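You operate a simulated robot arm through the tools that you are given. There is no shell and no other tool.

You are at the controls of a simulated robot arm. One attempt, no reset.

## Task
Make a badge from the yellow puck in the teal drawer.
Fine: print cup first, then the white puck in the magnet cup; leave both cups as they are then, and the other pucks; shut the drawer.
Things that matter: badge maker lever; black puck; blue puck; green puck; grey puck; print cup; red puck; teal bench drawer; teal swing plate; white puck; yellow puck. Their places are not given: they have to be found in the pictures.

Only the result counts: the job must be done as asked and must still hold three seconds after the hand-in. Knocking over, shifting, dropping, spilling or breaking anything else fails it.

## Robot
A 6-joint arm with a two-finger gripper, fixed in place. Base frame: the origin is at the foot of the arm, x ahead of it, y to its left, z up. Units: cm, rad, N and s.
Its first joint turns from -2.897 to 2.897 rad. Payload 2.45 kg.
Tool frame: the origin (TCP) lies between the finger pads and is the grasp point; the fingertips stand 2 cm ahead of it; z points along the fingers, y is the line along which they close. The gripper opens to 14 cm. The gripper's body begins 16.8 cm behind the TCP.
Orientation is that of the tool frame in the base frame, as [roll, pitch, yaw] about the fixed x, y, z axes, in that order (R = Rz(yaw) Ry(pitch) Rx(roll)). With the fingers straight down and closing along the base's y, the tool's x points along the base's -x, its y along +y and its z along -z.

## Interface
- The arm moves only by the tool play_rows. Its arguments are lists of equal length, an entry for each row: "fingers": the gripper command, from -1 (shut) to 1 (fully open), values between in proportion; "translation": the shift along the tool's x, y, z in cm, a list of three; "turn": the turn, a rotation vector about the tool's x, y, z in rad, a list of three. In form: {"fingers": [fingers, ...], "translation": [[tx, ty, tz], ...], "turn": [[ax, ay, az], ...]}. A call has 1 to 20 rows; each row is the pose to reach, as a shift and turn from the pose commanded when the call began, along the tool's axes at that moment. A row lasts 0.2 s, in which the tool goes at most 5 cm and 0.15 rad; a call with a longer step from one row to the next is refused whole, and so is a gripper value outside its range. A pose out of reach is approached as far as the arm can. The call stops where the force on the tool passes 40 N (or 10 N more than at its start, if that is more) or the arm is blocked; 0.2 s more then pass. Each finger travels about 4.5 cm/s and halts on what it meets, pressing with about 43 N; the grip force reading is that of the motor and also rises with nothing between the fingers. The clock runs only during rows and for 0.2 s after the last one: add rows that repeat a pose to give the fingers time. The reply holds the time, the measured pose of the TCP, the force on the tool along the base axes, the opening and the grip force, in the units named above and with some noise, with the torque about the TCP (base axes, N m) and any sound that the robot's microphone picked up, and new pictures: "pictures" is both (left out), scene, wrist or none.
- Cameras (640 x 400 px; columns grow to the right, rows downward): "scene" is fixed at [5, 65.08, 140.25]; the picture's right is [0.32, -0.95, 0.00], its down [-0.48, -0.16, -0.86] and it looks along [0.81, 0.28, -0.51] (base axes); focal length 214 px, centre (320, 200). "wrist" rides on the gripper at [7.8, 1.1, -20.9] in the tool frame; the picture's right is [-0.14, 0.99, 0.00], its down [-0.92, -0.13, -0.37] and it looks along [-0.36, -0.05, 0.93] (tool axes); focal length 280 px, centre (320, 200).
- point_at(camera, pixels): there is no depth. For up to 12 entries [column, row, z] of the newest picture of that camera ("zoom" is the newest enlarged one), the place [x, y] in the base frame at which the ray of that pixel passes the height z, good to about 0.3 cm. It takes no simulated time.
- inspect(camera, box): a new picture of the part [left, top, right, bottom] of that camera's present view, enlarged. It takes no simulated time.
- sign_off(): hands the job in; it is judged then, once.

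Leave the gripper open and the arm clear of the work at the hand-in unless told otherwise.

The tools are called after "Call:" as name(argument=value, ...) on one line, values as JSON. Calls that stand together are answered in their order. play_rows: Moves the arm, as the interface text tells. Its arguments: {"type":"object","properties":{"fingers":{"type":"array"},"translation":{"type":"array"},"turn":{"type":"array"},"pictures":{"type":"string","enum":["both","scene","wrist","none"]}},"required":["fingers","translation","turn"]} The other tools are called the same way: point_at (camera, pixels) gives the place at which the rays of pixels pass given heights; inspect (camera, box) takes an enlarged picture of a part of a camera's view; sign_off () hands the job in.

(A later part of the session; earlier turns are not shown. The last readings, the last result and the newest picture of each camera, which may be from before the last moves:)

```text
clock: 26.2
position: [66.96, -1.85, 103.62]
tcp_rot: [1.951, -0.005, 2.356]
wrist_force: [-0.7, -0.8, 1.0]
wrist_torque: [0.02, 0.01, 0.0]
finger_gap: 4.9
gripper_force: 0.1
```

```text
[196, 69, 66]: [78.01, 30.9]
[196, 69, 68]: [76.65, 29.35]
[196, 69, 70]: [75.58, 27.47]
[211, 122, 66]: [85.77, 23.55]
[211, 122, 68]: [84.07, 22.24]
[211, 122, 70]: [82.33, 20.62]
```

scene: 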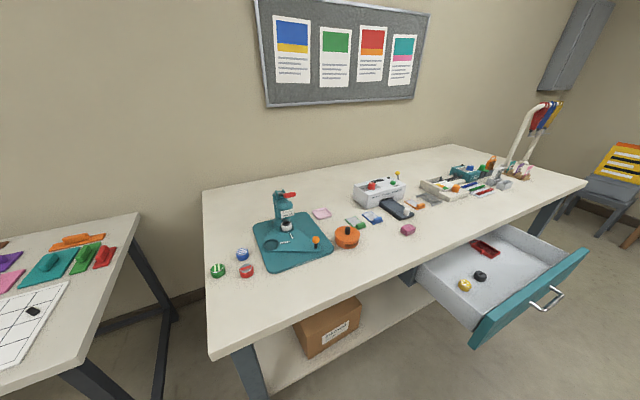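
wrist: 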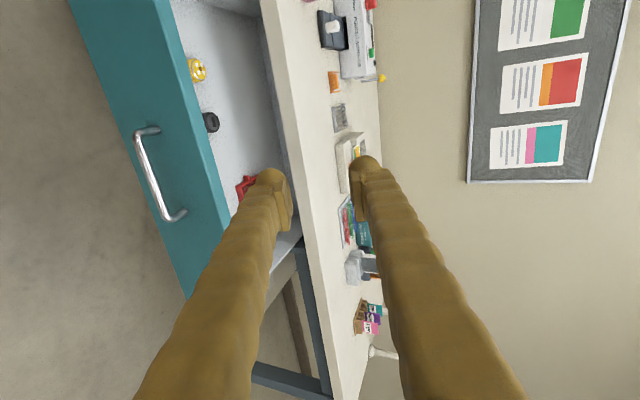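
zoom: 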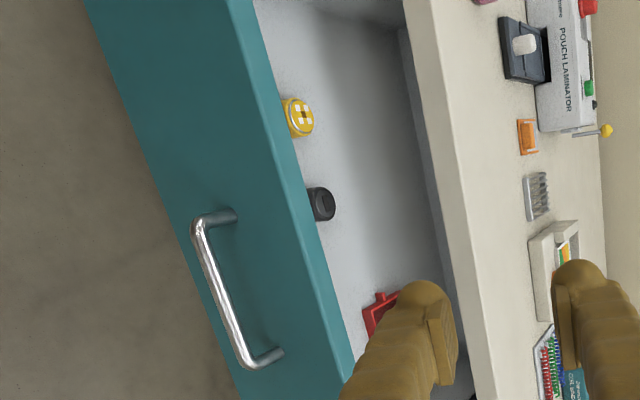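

Call:
point_at(camera="scene", pixels=[[482.3, 314.7, 72], [482.3, 314.7, 74], [482.3, 314.7, 76], [482.3, 314.7, 78], [422.6, 263.6, 72], [422.6, 263.6, 74], [422.6, 263.6, 76], [422.6, 263.6, 78], [455.2, 289, 66], [455.2, 289, 67], [490, 305, 80], [475, 285, 66.5]])

Call:
inspect(camera="scene", box=[445, 260, 495, 300])

```text
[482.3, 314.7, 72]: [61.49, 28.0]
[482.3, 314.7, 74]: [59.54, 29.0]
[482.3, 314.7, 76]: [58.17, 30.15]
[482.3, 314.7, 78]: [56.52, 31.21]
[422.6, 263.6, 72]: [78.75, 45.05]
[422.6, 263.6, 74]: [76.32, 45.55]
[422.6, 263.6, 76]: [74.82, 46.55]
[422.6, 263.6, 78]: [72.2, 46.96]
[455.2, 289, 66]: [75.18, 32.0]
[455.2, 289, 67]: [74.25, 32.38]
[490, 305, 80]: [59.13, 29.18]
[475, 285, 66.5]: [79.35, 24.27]
```

```text
10.00 times, centred on (470, 280) of scene
```

zoom: 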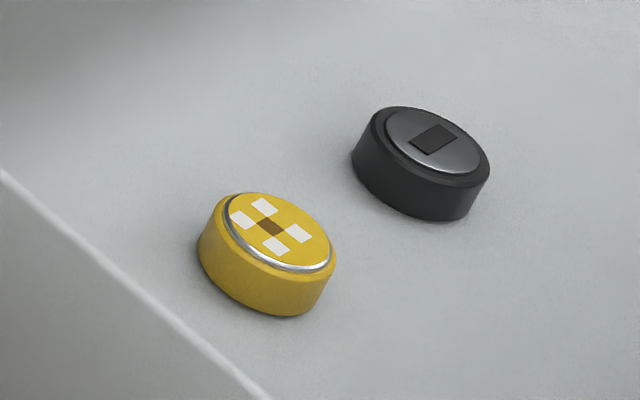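

Yellow puck centre ≈ (76.3,28.9), top at z≈69; there's plenty of space around it (left wall ~11 cm away, black puck ~10 cm away). I'll bring the tool back upright while moving forward.

Call:
play_rows(fingers=[0, 0.2, 0.3, 0.4, 0.4, 0.4, 0.4, 0.4, 0.4], translation=[[0, 0.8, 2.0], [0, 1.6, 4.1], [0, 2.4, 6.2], [0, 3.3, 8.2], [0, 4.1, 10.3], [0, 4.9, 12.4], [0, 5.7, 14.5], [0, 6.6, 16.5], [0, 7.4, 18.6]], turn=[[0.13, 0, 0], [0.26, 0, 0], [0.4, 0, 0], [0.53, 0, 0], [0.66, 0, 0], [0.79, 0, 0], [0.93, 0, 0], [1.06, 0, 0], [1.19, 0, 0]], pictures="none")

```text
clock: 28.2
position: [81.06, 12.19, 103.76]
tcp_rot: [-3.141, 0.0, 2.355]
wrist_force: [-0.5, -0.2, 0.6]
wrist_torque: [-0.01, 0.0, -0.02]
finger_gap: 9.8
gripper_force: 0.1
```

The tool is vertical. Next I'll roll back 90° so it closes along the bench direction, and move above the yellow puck at z=88.

Call:
play_rows(fingers=[0.3, 0.3, 0.3, 0.3, 0.3, 0.3, 0.3, 0.3, 0.3, 0.3, 0.3, 0.3], translation=[[1.3, 0.7, 1.3], [2.5, 1.4, 2.6], [3.8, 2.1, 3.9], [5.1, 2.8, 5.2], [6.3, 3.5, 6.5], [7.6, 4.2, 7.8], [8.9, 4.9, 9.1], [10.1, 5.6, 10.4], [11.4, 6.3, 11.7], [12.7, 7.0, 13], [14, 7.7, 14.3], [15.2, 8.5, 15.7]], turn=[[0, 0, -0.13], [0, 0, -0.26], [0, 0, -0.39], [0, 0, -0.52], [0, 0, -0.65], [0, 0, -0.78], [0, 0, -0.92], [0, 0, -1.05], [0, 0, -1.18], [0, 0, -1.31], [0, 0, -1.44], [0, 0, -1.571]])

```text
clock: 30.8
position: [76.33, 28.99, 88.01]
tcp_rot: [3.137, 0.002, -2.353]
wrist_force: [0.1, -0.7, 0.3]
wrist_torque: [0.04, -0.02, 0.02]
finger_gap: 9.11
gripper_force: 0.1
```

scene: 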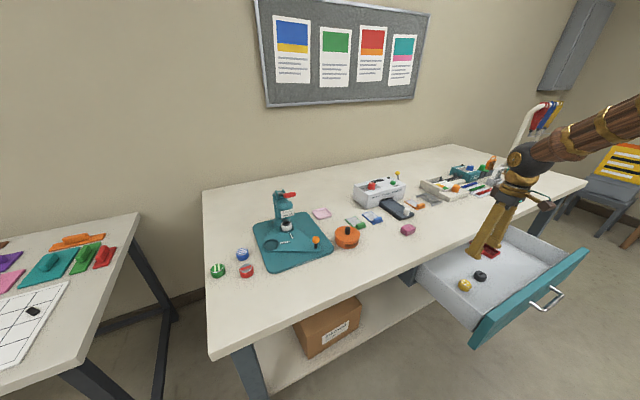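
wrist: 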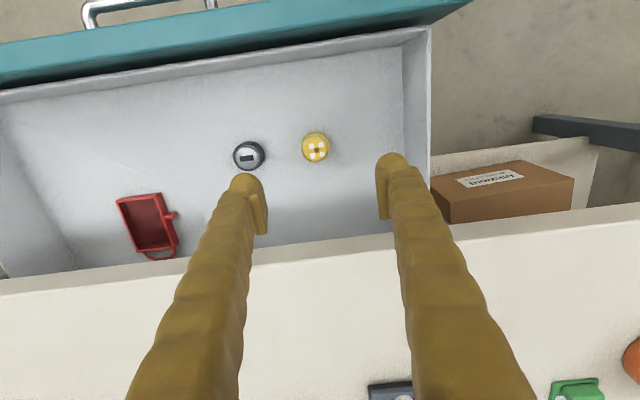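

I see the yellow puck at (316,147) and the black one at (249,155) in the wrist picture. I'll verify the yellow puck's location from this close view.

Call:
point_at(camera="wrist", pixels=[[316, 147, 67], [316, 147, 68], [316, 147, 69], [303, 148, 68], [330, 148, 68], [249, 156, 68], [265, 157, 68], [425, 45, 76]])

Call:
inspect(camera="wrist", box=[220, 100, 420, 220])

Call:
point_at(camera="scene", pixels=[[465, 284.3, 67], [465, 284.3, 68], [465, 284.3, 69]])

```text
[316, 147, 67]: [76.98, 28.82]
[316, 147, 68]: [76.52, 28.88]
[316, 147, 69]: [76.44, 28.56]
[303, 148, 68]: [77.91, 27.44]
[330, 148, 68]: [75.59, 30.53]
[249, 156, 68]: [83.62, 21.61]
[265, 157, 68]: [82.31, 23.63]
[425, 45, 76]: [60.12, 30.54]
```

```text
3.20 times, centred on (320, 160) of wrist
```

zoom: 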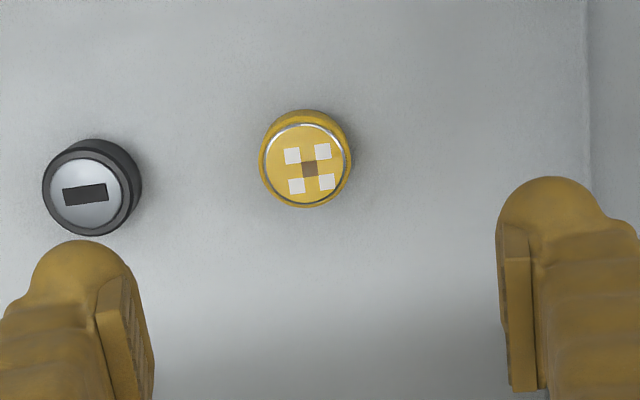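

```text
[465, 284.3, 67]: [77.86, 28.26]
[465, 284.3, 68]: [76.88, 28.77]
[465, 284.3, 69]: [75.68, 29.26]
```

The puck is about 4 cm wide, centred at (76.5,28.8). I'll narrow the opening to 7.5 cm and descend to z=69 around the puck.

Call:
play_rows(fingers=[0.07, 0.07, 0.07, 0.07, 0.07, 0.07, 0.07, 0.07], translation=[[0, -0.1, 3], [0, -0.2, 6.5], [0, -0.2, 10], [0, -0.2, 13], [0, -0.2, 15.5], [0, -0.2, 17.5], [0, -0.2, 18.6], [0, -0.2, 18.6]], turn=[[0, 0, 0], [0, 0, 0], [0, 0, 0], [0, 0, 0], [0, 0, 0], [0, 0, 0], [0, 0, 0], [0, 0, 0]])

```text
clock: 32.6
position: [76.34, 28.98, 69.4]
tcp_rot: [3.138, 0.001, -2.357]
wrist_force: [-0.7, -0.6, 0.3]
wrist_torque: [0.0, -0.06, 0.01]
finger_gap: 7.5
gripper_force: 0.0
```

scene: 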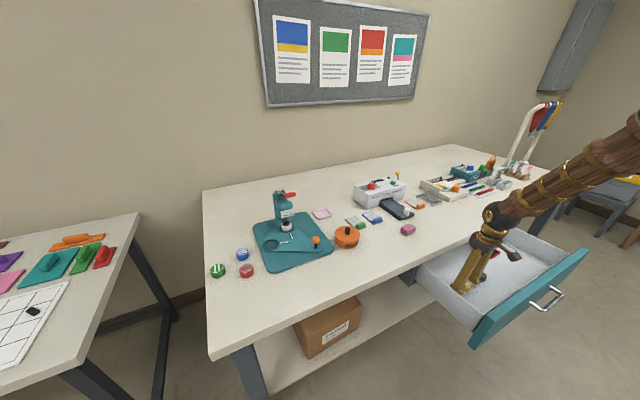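
wrist: 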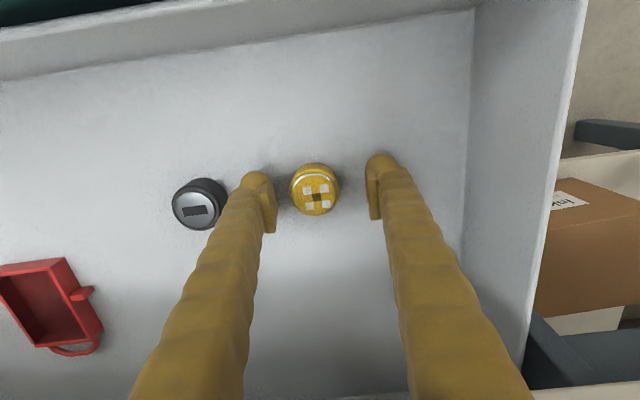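

The puck is between the pads, no contact. A quick check of its position before closing.

Call:
point_at(camera="wrist", pixels=[[316, 190, 67], [316, 190, 68], [317, 196, 68.5], [270, 210, 68], [376, 200, 68]])

Call:
inspect(camera="wrist", box=[230, 130, 410, 250])

Call:
inspect(camera="scene", box=[430, 240, 510, 310])

```text
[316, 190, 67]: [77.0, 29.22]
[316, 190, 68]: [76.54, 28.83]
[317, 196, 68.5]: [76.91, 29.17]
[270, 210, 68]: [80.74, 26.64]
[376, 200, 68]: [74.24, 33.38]
```

```text
3.33 times, centred on (320, 190) of wrist
```

zoom: 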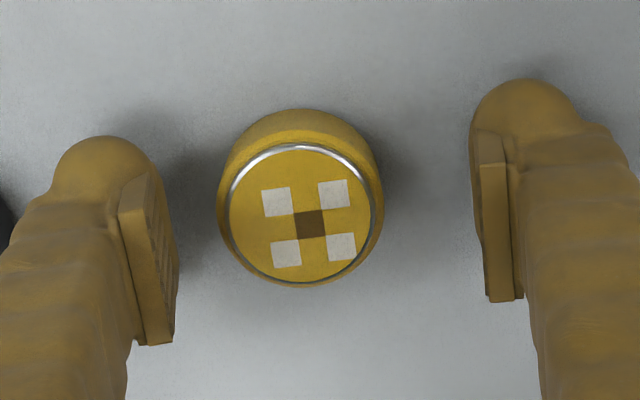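

```text
5.71 times, centred on (470, 275) of scene
```

zoom: 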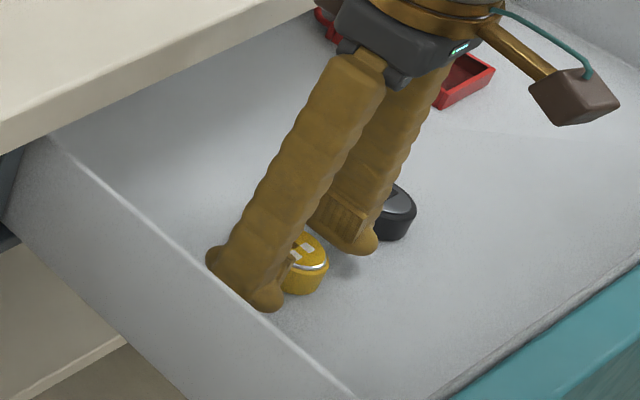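

Note that the wrist camera is a real box on an arm at the tool's +x side, so I'll keep that clear. The puck is well centred. I'll lower 0.5 cm and close on it.

Call:
play_rows(fingers=[0.07, 0.07, -0.1, -0.25, -0.4, -0.55, -0.6, -0.65, -0.65], translation=[[0, -0.1, 0.4], [0, -0.15, 0.5], [0, -0.15, 0.5], [0, -0.15, 0.5], [0, -0.15, 0.5], [0, -0.15, 0.5], [0, -0.15, 0.5], [0, -0.15, 0.5], [0, -0.15, 0.5]], turn=[[0, 0, 0], [0, 0, 0], [0, 0, 0], [0, 0, 0], [0, 0, 0], [0, 0, 0], [0, 0, 0], [0, 0, 0], [0, 0, 0]])

```text
clock: 34.6
position: [76.37, 28.98, 68.85]
tcp_rot: [3.138, 0.001, -2.357]
wrist_force: [0.2, -0.2, -0.1]
wrist_torque: [0.03, 0.03, 0.02]
finger_gap: 3.85
gripper_force: 43.0
```

scene: 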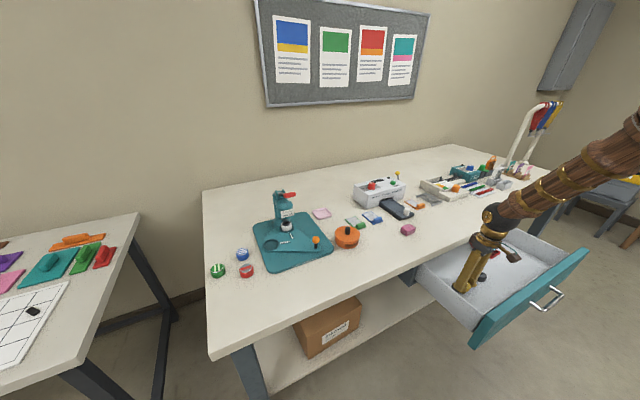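
wrist: 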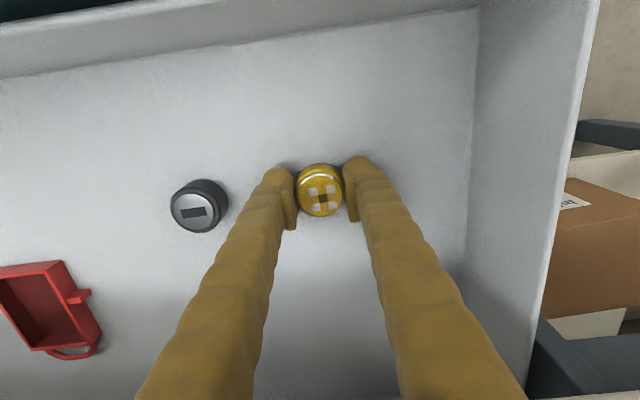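

The puck is gripped (gap 3.85 cm, 43 N). I'll lift it straight up out of the drawer.

Call:
play_rows(fingers=[-0.8, -0.8, -0.8, -0.8, -0.8, -0.8, -0.8, -0.8], translation=[[0, 0, -2], [0, 0, -5], [0, 0, -9], [0, 0, -13], [0, 0, -17.5], [0, 0, -22], [0, 0, -26], [0, 0, -29]], turn=[[0, 0, 0], [0, 0, 0], [0, 0, 0], [0, 0, 0], [0, 0, 0], [0, 0, 0], [0, 0, 0], [0, 0, 0]])

```text
clock: 36.4
position: [76.5, 28.78, 97.85]
tcp_rot: [3.135, 0.002, -2.356]
wrist_force: [-0.8, 0.0, -0.3]
wrist_torque: [0.0, 0.0, 0.02]
finger_gap: 1.4
gripper_force: 0.0
```

scene: 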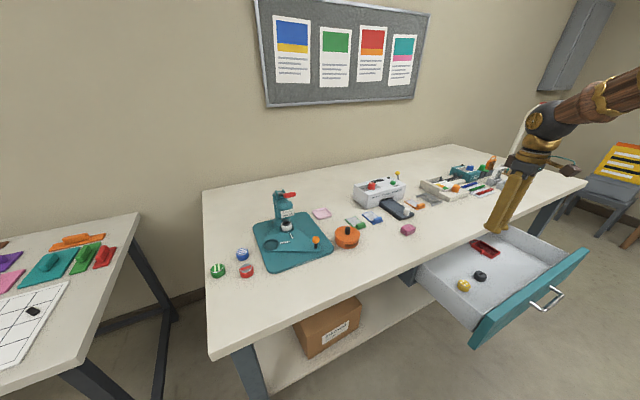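
wrist: 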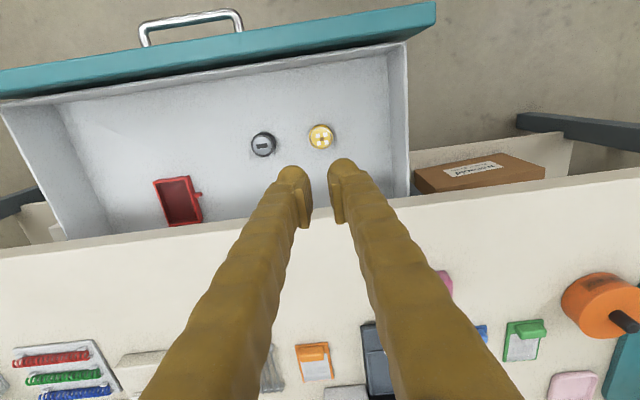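

The puck slipped out at the start of the lift and is still upright in the drawer at (321,137) in the wrist picture — my grip was only on the rounded tips. I'll re-measure it and go lower this time.

Call:
point_at(camera="wrist", pixels=[[321, 137, 67], [321, 137, 68], [321, 137, 68.5], [264, 144, 68]])

Call:
inspect(camera="wrist", box=[230, 100, 390, 200])

Call:
inspect(camera="scene", box=[445, 260, 495, 300])

Call:
point_at(camera="zoom", pixels=[[265, 230, 68], [265, 230, 68.5], [265, 230, 69], [252, 312, 66], [252, 312, 66.5], [200, 240, 66.5], [335, 270, 66.5]])

```text
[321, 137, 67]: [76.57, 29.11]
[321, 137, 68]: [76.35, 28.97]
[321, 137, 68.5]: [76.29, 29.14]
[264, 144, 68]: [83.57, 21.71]
```

```text
4.00 times, centred on (310, 150) of wrist
```

zoom: 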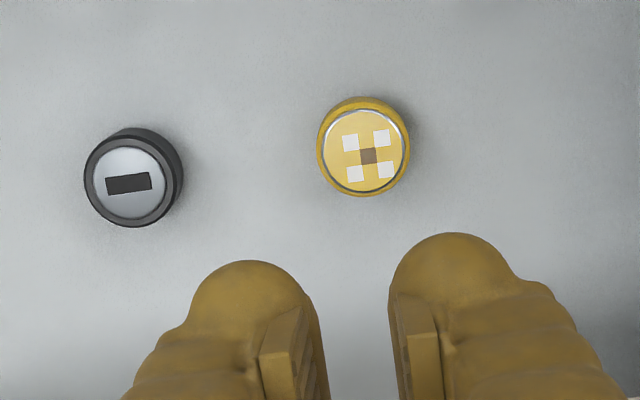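

```text
10.00 times, centred on (470, 280) of scene
```

zoom: 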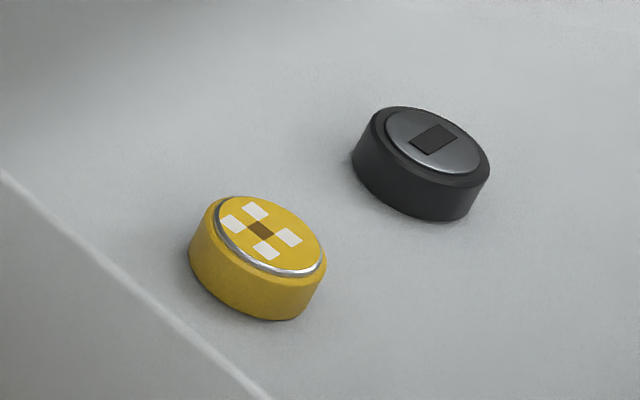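

```text
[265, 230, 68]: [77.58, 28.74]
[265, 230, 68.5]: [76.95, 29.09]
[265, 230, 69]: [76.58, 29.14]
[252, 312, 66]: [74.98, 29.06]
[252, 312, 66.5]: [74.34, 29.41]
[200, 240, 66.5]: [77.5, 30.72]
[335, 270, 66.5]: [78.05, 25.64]
```

The puck spans z≈66.4–69.0. I'll go back down with the same alignment and lower to just about floor contact (TCP ≈ 68.4), then grip and test with a small lift.

Call:
play_rows(fingers=[-0.2, 0.0, 0.0, 0.0, 0.0, 0.0, 0.0, 0.0, 0.0, 0.0, 0.0], translation=[[0, 0, 3], [0, 0, 7], [0, 0.1, 11], [0, 0.1, 15], [0, 0.1, 19], [0, 0.1, 23], [0, 0.1, 26], [0, 0.1, 28], [0, 0.1, 28.9], [0, 0.1, 29.2], [0, 0.1, 29.2]], turn=[[0, 0, 0], [0, 0, 0], [0, 0, 0], [0, 0, 0], [0, 0, 0], [0, 0, 0], [0, 0, 0], [0, 0, 0], [0, 0, 0], [0, 0, 0], [0, 0, 0]], pictures="wrist")

```text
clock: 38.8
position: [76.28, 29.04, 68.78]
tcp_rot: [3.139, 0.002, -2.354]
wrist_force: [0.4, -0.6, -0.1]
wrist_torque: [-0.01, 0.0, 0.03]
finger_gap: 7.01
gripper_force: 0.1
```

wrist: 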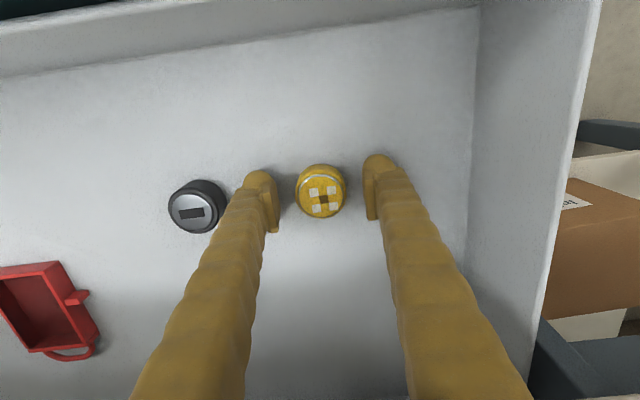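

No contact yet at 68.78. Lowering in small steps while watching the force.

Call:
play_rows(fingers=[0.0, 0.0, 0.0], translation=[[0, 0, 0.2], [0, 0, 0.4], [0, 0, 0.4]], turn=[[0, 0, 0], [0, 0, 0], [0, 0, 0]], pictures="none")

```text
clock: 39.6
position: [76.38, 29.04, 68.21]
tcp_rot: [3.138, 0.001, -2.356]
wrist_force: [0.0, -0.5, -0.2]
wrist_torque: [-0.01, -0.01, 0.02]
finger_gap: 6.99
gripper_force: 0.1
```

Call:
play_rows(fingers=[0.0, 0.0, 0.0], translation=[[0, 0, 0.15], [0, 0, 0.3], [0, 0, 0.3]], turn=[[0, 0, 0], [0, 0, 0], [0, 0, 0]], pictures="none")

```text
clock: 40.4
position: [76.43, 29.03, 68.15]
tcp_rot: [3.137, 0.003, -2.355]
wrist_force: [-3.0, 3.2, 28.9]
wrist_torque: [-0.64, -0.57, -0.04]
finger_gap: 6.92
gripper_force: 0.0
```

The fingertips touch the drawer floor at TCP z≈68.15. I'll back off 0.35 cm and close fully.

Call:
play_rows(fingers=[0.0, 0.0, -0.15, -0.3, -0.45, -0.6, -0.8, -1, -1, -1], translation=[[0, 0, -0.35], [0, 0, -0.35], [0, 0, -0.35], [0, 0, -0.35], [0, 0, -0.35], [0, 0, -0.35], [0, 0, -0.35], [0, 0, -0.35], [0, 0, -0.35], [0, 0, -0.35]], turn=[[0, 0, 0], [0, 0, 0], [0, 0, 0], [0, 0, 0], [0, 0, 0], [0, 0, 0], [0, 0, 0], [0, 0, 0], [0, 0, 0], [0, 0, 0]])

```text
clock: 42.6
position: [76.37, 28.97, 68.35]
tcp_rot: [3.137, 0.0, -2.356]
wrist_force: [0.2, 0.3, 0.1]
wrist_torque: [-0.01, -0.02, -0.01]
finger_gap: 3.86
gripper_force: 42.9
```

scene: 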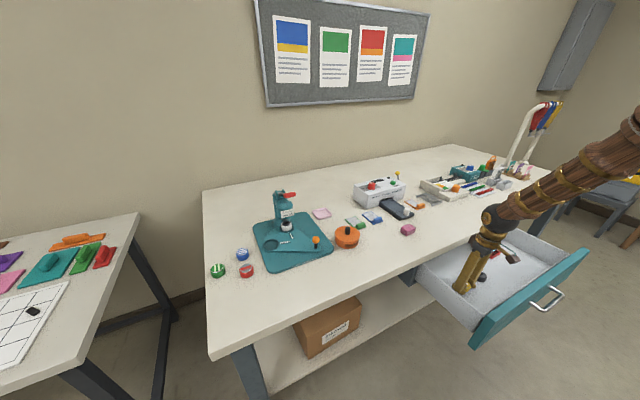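
wrist: 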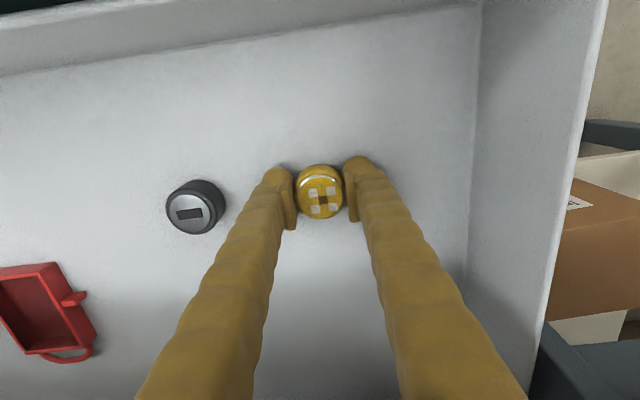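

Gripped at 3.86 cm. A slow 1.5 cm test lift now.

Call:
play_rows(fingers=[-1, -1, -1, -1, -1, -1], translation=[[0, 0, -0.3], [0, 0, -0.6], [0, 0, -0.9], [0, 0, -1.2], [0, 0, -1.5], [0, 0, -1.5]], turn=[[0, 0, 0], [0, 0, 0], [0, 0, 0], [0, 0, 0], [0, 0, 0], [0, 0, 0]])

```text
clock: 44.0
position: [76.39, 28.86, 69.88]
tcp_rot: [3.137, 0.002, -2.355]
wrist_force: [0.4, 0.6, -0.1]
wrist_torque: [-0.02, -0.01, 0.02]
finger_gap: 3.89
gripper_force: 43.1
```

scene: 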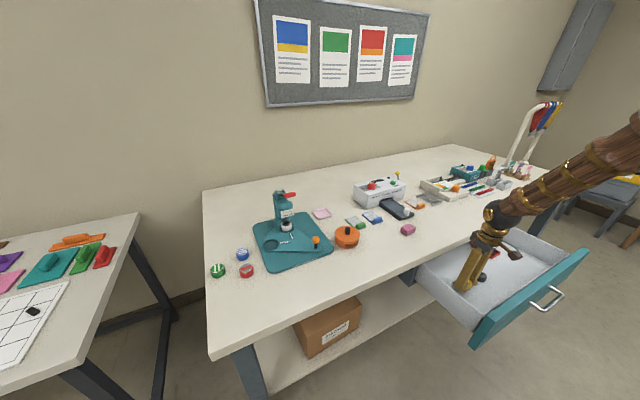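
wrist: 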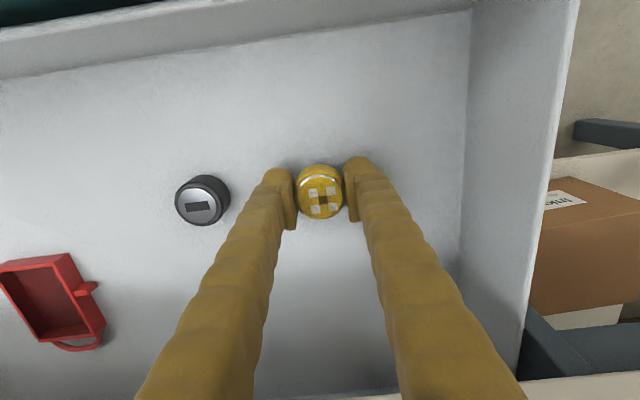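

The puck came up with the gripper (it stays at (320,192) while the floor shifts). Lifting on up to z≈100.

Call:
play_rows(fingers=[-1, -1, -1, -1, -1, -1, -1, -1, -1, -1, -1, -1], translation=[[0, 0, -1], [0, 0, -3], [0, 0, -5.5], [0, 0, -8], [0, 0, -11], [0, 0, -14], [0, 0, -17], [0, 0, -20], [0, 0, -23], [0, 0, -26], [0, 0, -28.5], [0, 0, -30]], turn=[[0, 0, 0], [0, 0, 0], [0, 0, 0], [0, 0, 0], [0, 0, 0], [0, 0, 0], [0, 0, 0], [0, 0, 0], [0, 0, 0], [0, 0, 0], [0, 0, 0], [0, 0, 0]])

```text
clock: 46.6
position: [76.4, 28.78, 99.89]
tcp_rot: [3.135, 0.004, -2.357]
wrist_force: [0.4, -0.7, -1.1]
wrist_torque: [0.02, -0.01, 0.03]
finger_gap: 3.87
gripper_force: 42.8
```

scene: 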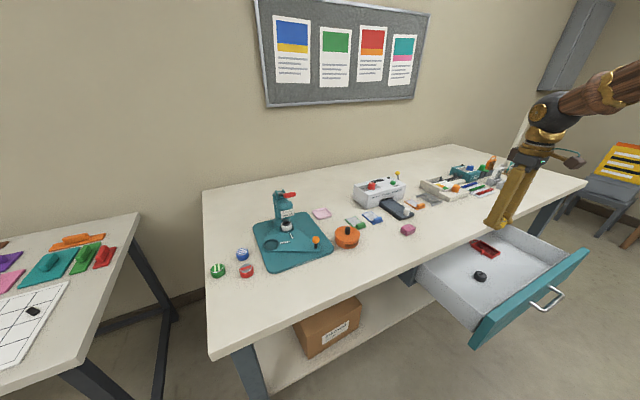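
wrist: 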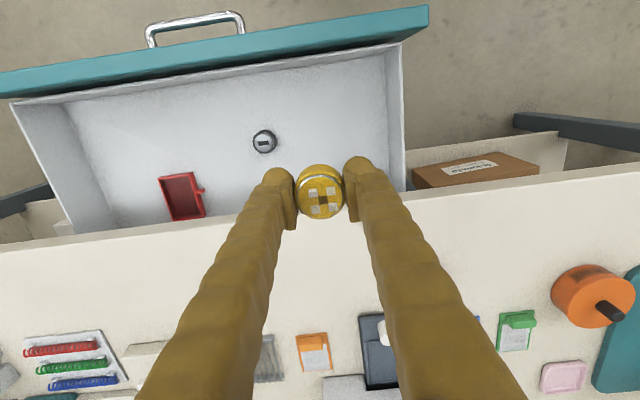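

The puck is secure. I'll carry it at z≈100 to a clear bench spot in front of the badge maker, around (44,81), turning the tool to face outward along the badge maker's direction.

Call:
play_rows(fingers=[-1, -1, -1, -1, -1, -1, -1, -1, -1, -1, -1, -1, -1, -1, -1, -1], translation=[[-0.4, 1.6, 0], [-1.1, 4.8, 0], [-2.1, 9, 0], [-3.1, 13.3, 0], [-4.1, 17.6, 0], [-5.1, 21.9, 0], [-6.1, 26.2, 0], [-7.1, 30.5, 0], [-8.1, 34.8, 0], [-9.1, 39.1, 0], [-10.1, 43.4, 0], [-11.1, 47.7, 0], [-12.1, 52, 0], [-13, 56, 0], [-13.7, 58.8, 0], [-14, 59.8, 0]], turn=[[0, 0, 0], [0, 0, -0.02], [0, 0, -0.04], [0, 0, -0.06], [0, 0, -0.08], [0, 0, -0.1], [0, 0, -0.12], [0, 0, -0.14], [0, 0, -0.16], [0, 0, -0.18], [0, 0, -0.2], [0, 0, -0.22], [0, 0, -0.24], [0, 0, -0.26], [0, 0, -0.28], [0, 0, -0.287]])

```text
clock: 50.0
position: [44.08, 81.12, 100.23]
tcp_rot: [3.137, 0.003, -2.069]
wrist_force: [-0.5, -1.0, -0.4]
wrist_torque: [0.01, 0.0, -0.03]
finger_gap: 3.88
gripper_force: 43.1
```

scene: 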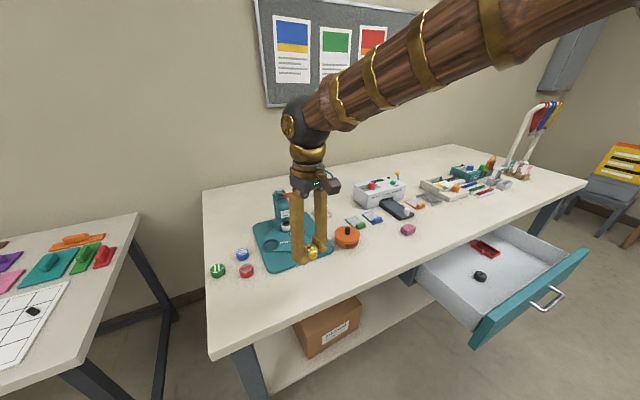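
wrist: 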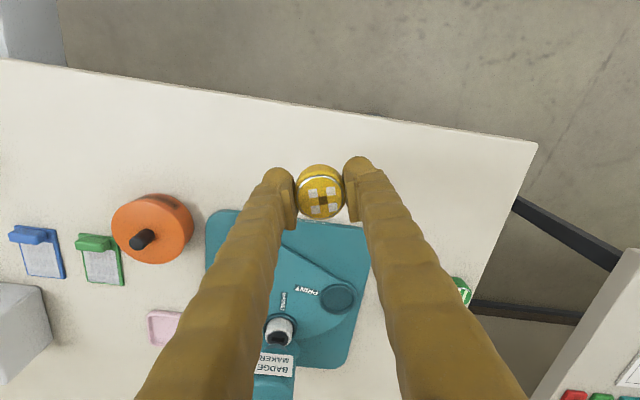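

I'm above a clear spot. I'll turn back to the bench-square direction (so the gripper body stays clear of the lever later) and lower the puck toward the bench.

Call:
play_rows(fingers=[-1, -1, -1, -1, -1, -1, -1], translation=[[0, 0, 1.5], [0, 0, 4], [0, 0, 6.5], [0, 0, 9], [0, 0, 11], [0, 0, 12.3], [0, 0, 12.8]], turn=[[0, 0, 0.04], [0, 0, 0.09], [0, 0, 0.14], [0, 0, 0.19], [0, 0, 0.24], [0, 0, 0.28], [0, 0, 0.287]])

Call:
inspect(camera="scene", box=[260, 200, 370, 290])

```text
clock: 51.6
position: [43.94, 81.02, 87.44]
tcp_rot: [3.138, 0.002, -2.357]
wrist_force: [-0.7, -0.1, -1.5]
wrist_torque: [-0.02, 0.01, 0.0]
finger_gap: 3.84
gripper_force: 43.4
```

scene: 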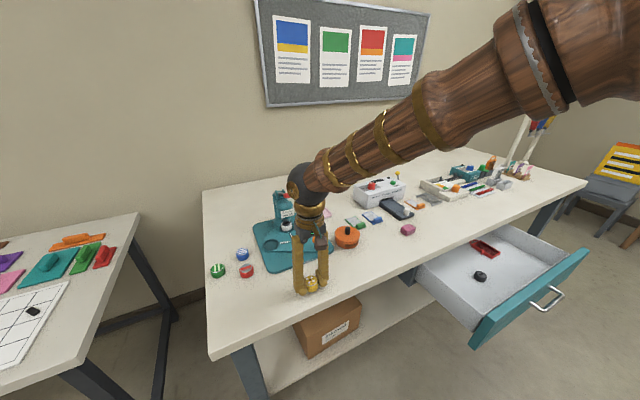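
wrist: 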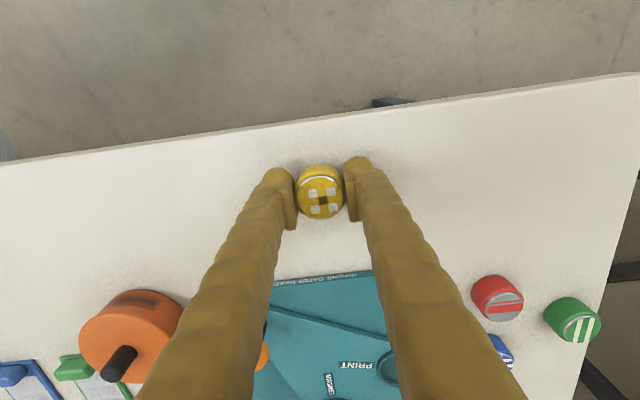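

```text
4.44 times, centred on (315, 245) of scene
```

zoom: 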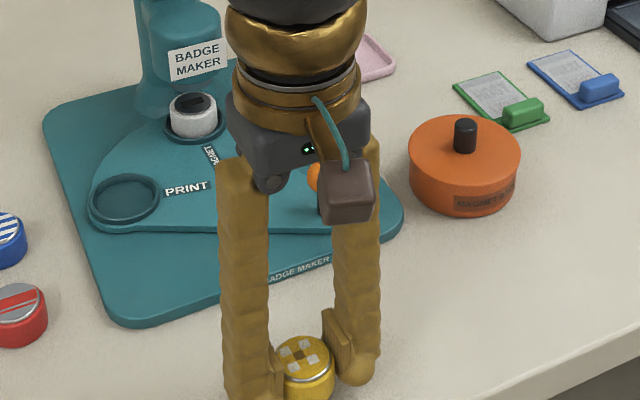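

Puck bottom is about 1.4 cm above the bench. Stepping down gently until contact.

Call:
play_rows(fingers=[-1, -1, -1, -1], translation=[[0, 0, 0.3], [0, 0, 0.6], [0, 0, 0.8], [0, 0, 0.8]], turn=[[0, 0, 0], [0, 0, 0], [0, 0, 0], [0, 0, 0]], pictures="none")

```text
clock: 52.6
position: [44.01, 81.05, 86.61]
tcp_rot: [3.137, 0.002, -2.357]
wrist_force: [0.1, -0.1, -0.3]
wrist_torque: [0.05, 0.01, 0.02]
finger_gap: 3.86
gripper_force: 42.6
```

Call:
play_rows(fingers=[-1, -1, -1, -1], translation=[[0, 0, 0.15], [0, 0, 0.3], [0, 0, 0.4], [0, 0, 0.4]], turn=[[0, 0, 0], [0, 0, 0], [0, 0, 0], [0, 0, 0]], pictures="none")

```text
clock: 53.6
position: [44.08, 81.06, 86.08]
tcp_rot: [3.138, 0.002, -2.356]
wrist_force: [-0.3, -0.5, 0.2]
wrist_torque: [-0.01, 0.0, 0.01]
finger_gap: 3.87
gripper_force: 43.1
```

Call:
play_rows(fingers=[-1, -1, -1, -1], translation=[[0, 0, 0.15], [0, 0, 0.3], [0, 0, 0.3], [0, 0, 0.3]], turn=[[0, 0, 0], [0, 0, 0], [0, 0, 0], [0, 0, 0]], pictures="none")

```text
clock: 54.5
position: [43.95, 81.1, 86.1]
tcp_rot: [3.137, 0.005, -2.356]
wrist_force: [0.0, -0.1, 5.8]
wrist_torque: [-0.09, -0.03, -0.01]
finger_gap: 3.88
gripper_force: 42.9
stopped in row 4: the force on the tool passed its limit at 41 N (the readings are from after the stop); the commanded pose is now the measured one
```

Contact with the bench at TCP z≈86.1. I'll open the fingers, then lift clear.

Call:
play_rows(fingers=[-0.5, -0.3, -0.15, 0.0, 0.07, 0.07, 0.07, 0.07, 0.07, 0.07], translation=[[0, 0, 0], [0, 0, 0], [0, 0, 0], [0, 0, -0.1], [0, 0, -0.3], [0, 0, -0.5], [0, 0, -2], [0, 0, -4], [0, 0, -6.5], [0, 0, -8]], turn=[[0, 0, 0], [0, 0, 0], [0, 0, 0], [0, 0, 0], [0, 0, 0], [0, 0, 0], [0, 0, 0], [0, 0, 0], [0, 0, 0], [0, 0, 0]])

```text
clock: 56.7
position: [44.03, 81.01, 94.06]
tcp_rot: [3.136, 0.006, -2.356]
wrist_force: [0.1, 0.0, -0.3]
wrist_torque: [0.0, 0.03, 0.0]
finger_gap: 7.49
gripper_force: 0.1
```

scene: 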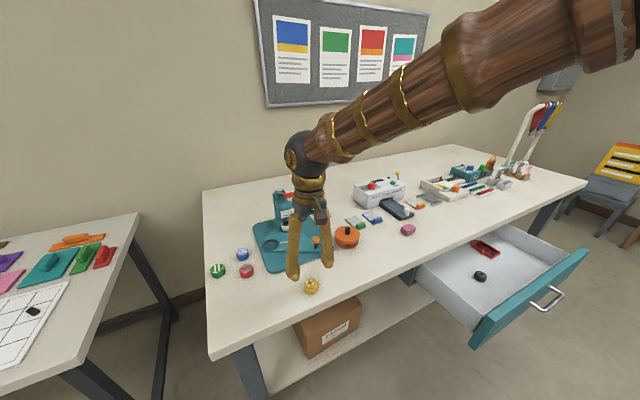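
wrist: 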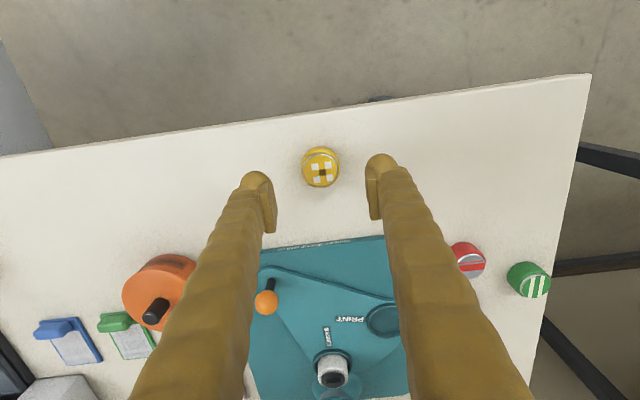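

The puck stands upright on the bench at (321,168). With the gripper empty I'll test the reach above the print cup: tilt 40° outward at z≈97.

Call:
play_rows(fingers=[-0.1, -0.2, -0.3, -0.3, -0.3, -0.3, -0.3, -0.3], translation=[[0, 0.5, -3], [-2.5, 1.2, -3], [-6, 2, -3], [-10, 3, -3], [-14, 4.2, -3], [-18, 5.4, -3], [-21, 6.2, -3], [-22.4, 6.45, -3]], turn=[[0, -0.09, 0], [0, -0.18, 0], [0, -0.27, 0], [0, -0.36, 0], [0, -0.45, 0], [0, -0.54, 0], [0, -0.63, 0], [0, -0.7, 0]])

```text
clock: 58.5
position: [55.3, 101.45, 97.22]
tcp_rot: [3.135, 0.707, -2.36]
wrist_force: [-1.0, -0.7, -0.1]
wrist_torque: [-0.06, -0.03, -0.01]
finger_gap: 4.9
gripper_force: 0.0
```

scene: 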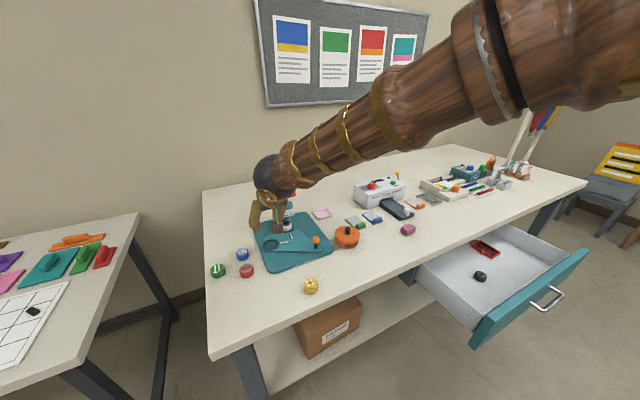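
wrist: 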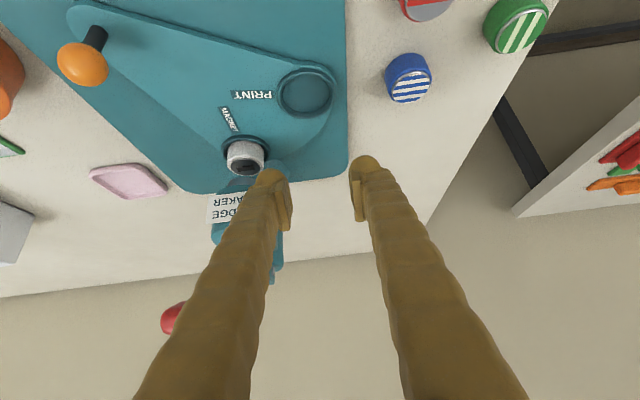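

The arm reaches the print cup comfortably at 40° tilt. From this close view I'll refine the print cup (306,93), magnet cup, knob and lever positions.

Call:
inspect(camera="wrist", box=[220, 50, 360, 180])

Call:
inspect(camera="wrist", box=[30, 10, 190, 130])

Call:
inspect(camera="wrist", box=[140, 170, 300, 350])

Call:
inspect(camera="scene", box=[240, 185, 330, 275])

```text
3.08 times, centred on (290, 115) of wrist
```

zoom: 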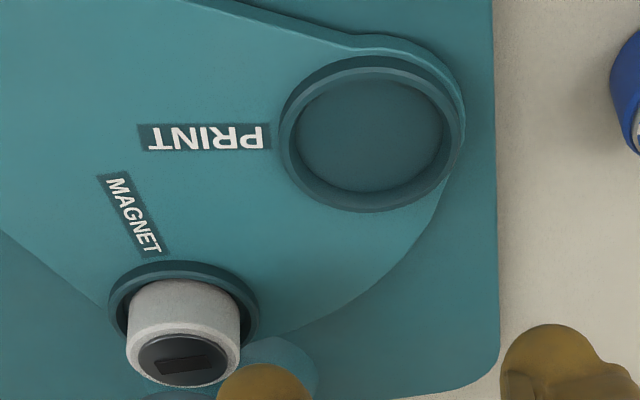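

```text
3.33 times, centred on (110, 70) of wrist
```

zoom: 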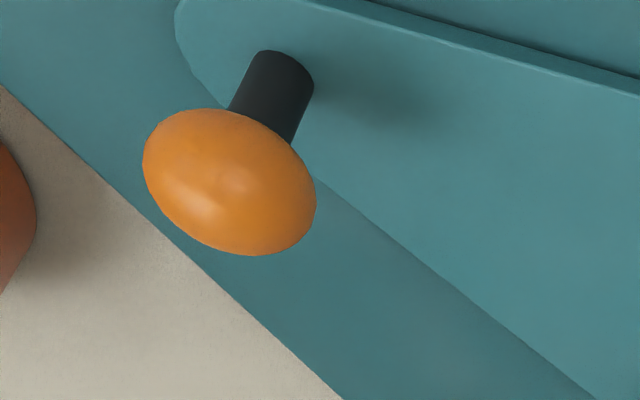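

```text
2.22 times, centred on (220, 260) of wrist
```

zoom: 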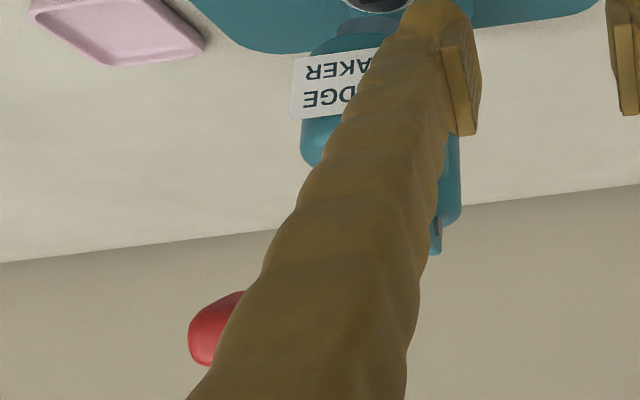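

```text
4.44 times, centred on (285, 230) of scene
```

zoom: 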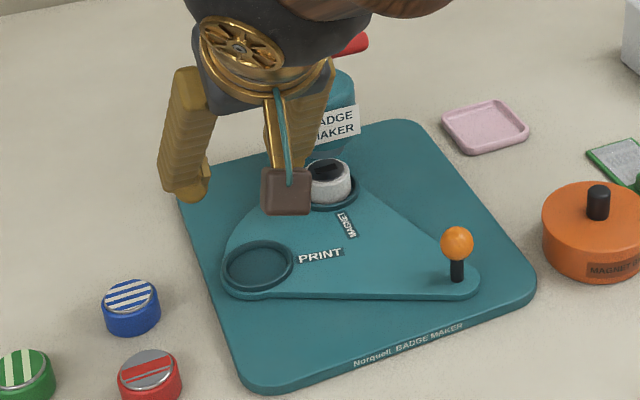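

Call:
point_at(camera="wrist", pixels=[[306.4, 93.2, 85], [306.4, 93.2, 86], [306.4, 93.2, 87], [245.8, 152.3, 86], [245.8, 152.3, 87], [216, 95.5, 86], [84, 68, 88], [84, 68, 89], [84, 68, 90], [277.2, 93.2, 86], [336.4, 93.2, 86], [95, 40, 86]])

Call:
point_at(camera="scene", pixels=[[271.0, 244.8, 85], [271.0, 244.8, 86], [271.0, 244.8, 87], [315.8, 239.6, 88], [315.8, 239.6, 89], [315.8, 239.6, 90], [311, 290, 86], [311, 290, 86.5], [246.3, 193.5, 100]])

```text
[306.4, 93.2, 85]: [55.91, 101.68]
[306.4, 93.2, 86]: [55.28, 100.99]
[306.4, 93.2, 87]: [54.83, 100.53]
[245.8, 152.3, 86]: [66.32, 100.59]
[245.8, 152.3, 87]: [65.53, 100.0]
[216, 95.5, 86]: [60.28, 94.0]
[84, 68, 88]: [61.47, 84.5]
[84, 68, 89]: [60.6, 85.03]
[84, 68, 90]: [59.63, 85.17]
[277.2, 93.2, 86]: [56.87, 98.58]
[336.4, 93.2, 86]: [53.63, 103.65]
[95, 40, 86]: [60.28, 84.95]
```

```text
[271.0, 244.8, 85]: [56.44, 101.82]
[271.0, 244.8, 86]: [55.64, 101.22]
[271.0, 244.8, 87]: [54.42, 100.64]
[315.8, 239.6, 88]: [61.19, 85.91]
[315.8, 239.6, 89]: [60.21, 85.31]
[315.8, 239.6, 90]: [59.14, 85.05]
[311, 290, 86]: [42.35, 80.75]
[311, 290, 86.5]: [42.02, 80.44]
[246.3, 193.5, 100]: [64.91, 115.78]
```

Print cup centre ≈ (55.06,100.8), rim at z≈86.5, inner width ≈4.8 cm (puck ≈3.9). I'll go back to the puck with the tool still tilted 40°, stopping above it.

Call:
play_rows(fingers=[-0.3, -0.2, -0.1, 0, 0, 0, 0, 0], translation=[[1.5, -0.4, -2.0], [5.0, -1.3, -4.5], [8.7, -2.3, -6.5], [12.4, -3.3, -8.5], [16, -4.3, -10.5], [19.5, -5.3, -12.5], [22, -6.1, -13.8], [23.2, -6.4, -14.2]], turn=[[0, 0, 0], [0, 0, 0], [0, 0, 0], [0, 0, 0], [0, 0, 0], [0, 0, 0], [0, 0, 0], [0, 0, 0]])

```text
clock: 60.3
position: [40.81, 77.9, 92.82]
tcp_rot: [3.134, 0.704, -2.359]
wrist_force: [0.2, -0.2, 0.0]
wrist_torque: [0.0, 0.05, 0.01]
finger_gap: 6.99
gripper_force: 0.0
```

scene: 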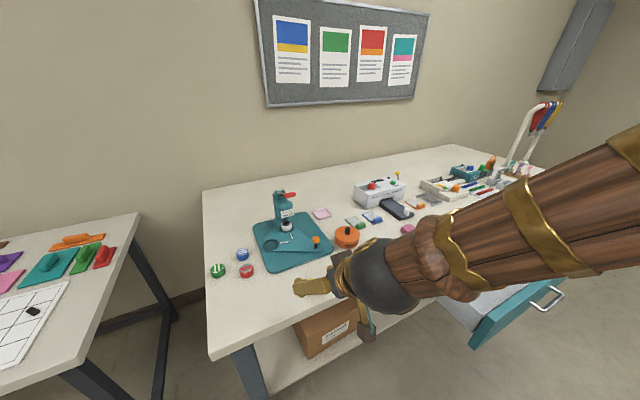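
wrist: 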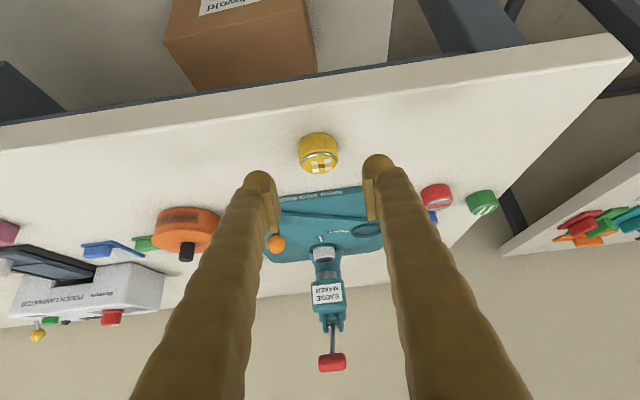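

I see the puck at (319,155) between the fingers, and the lever's red cross-grip at (332,362). Measuring the puck.

Call:
inspect(camera="wrist", box=[270, 110, 370, 200])

Call:
point_at(camera="wrist", pixels=[[320, 160, 86.5], [320, 160, 86.8], [298, 150, 85.5], [339, 148, 85.5], [319, 133, 84.1], [332, 362, 105], [332, 362, 107], [319, 362, 106], [346, 362, 106]])

Call:
inspect(camera="wrist", box=[260, 190, 400, 380])

```text
4.44 times, centred on (320, 155) of wrist
```

zoom: 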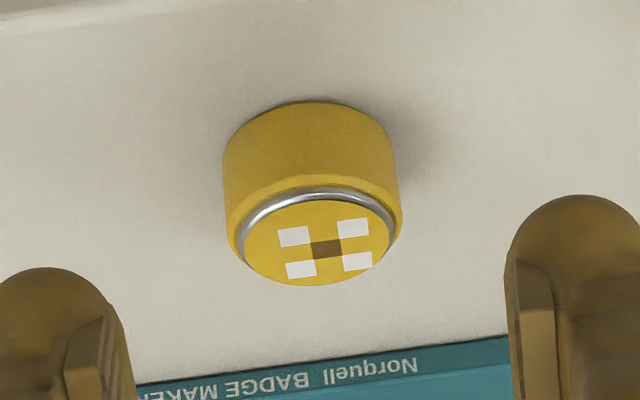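

```text
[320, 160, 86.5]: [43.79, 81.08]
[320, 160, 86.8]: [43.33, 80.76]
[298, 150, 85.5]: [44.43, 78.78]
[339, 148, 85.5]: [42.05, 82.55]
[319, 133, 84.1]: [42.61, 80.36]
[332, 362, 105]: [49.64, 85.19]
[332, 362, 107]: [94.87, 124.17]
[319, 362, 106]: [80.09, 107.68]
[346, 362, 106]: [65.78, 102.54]
```

```text
2.11 times, centred on (330, 285) of wrist
```

zoom: 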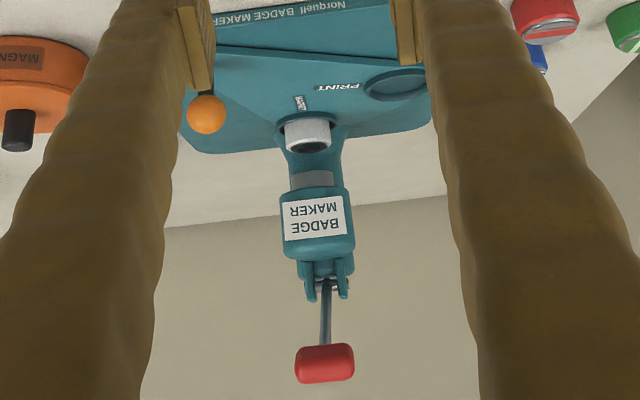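

The lever is a T-handle raised in front of the press head. I'll advance along the finger axis around the puck to about z=87.2.

Call:
play_rows(fingers=[0, 0, 0, 0, 0], translation=[[0, 0.1, 2], [0, 0.1, 4], [0, 0.1, 6], [0, 0.1, 7.4], [0, 0.1, 7.4]], turn=[[0, 0, 0], [0, 0, 0], [0, 0, 0], [0, 0, 0], [0, 0, 0]])

Call:
inspect(camera="wrist", box=[220, 120, 420, 250])

```text
clock: 61.5
position: [44.16, 81.39, 87.27]
tcp_rot: [3.133, 0.706, -2.361]
wrist_force: [-0.5, 0.2, -0.2]
wrist_torque: [0.01, -0.01, -0.02]
finger_gap: 7.0
gripper_force: 0.1
```

scene: 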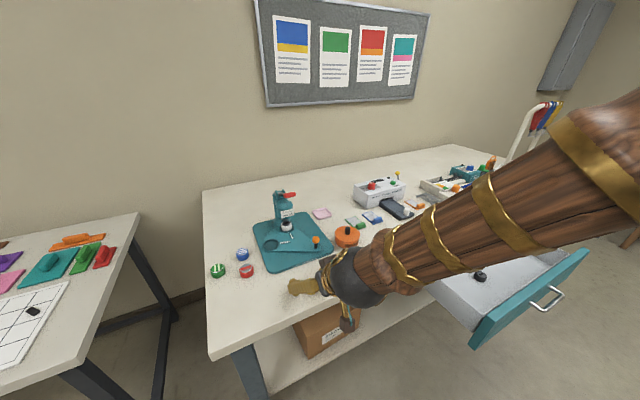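
wrist: 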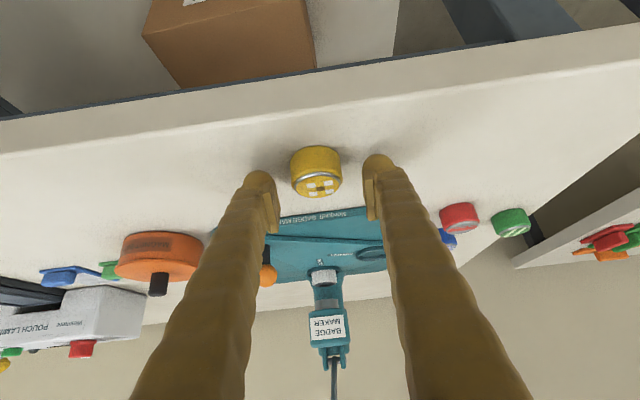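

```text
3.08 times, centred on (320, 185) of wrist
```

zoom: 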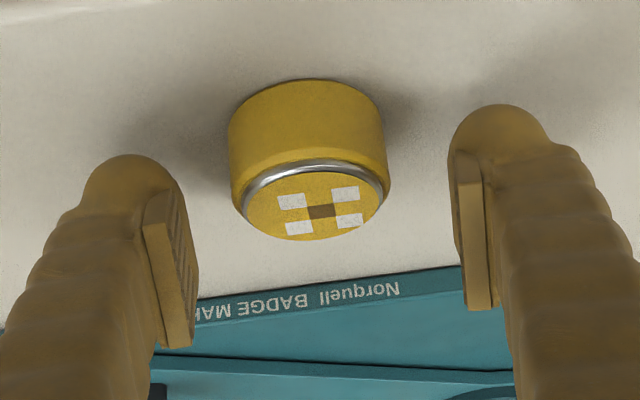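

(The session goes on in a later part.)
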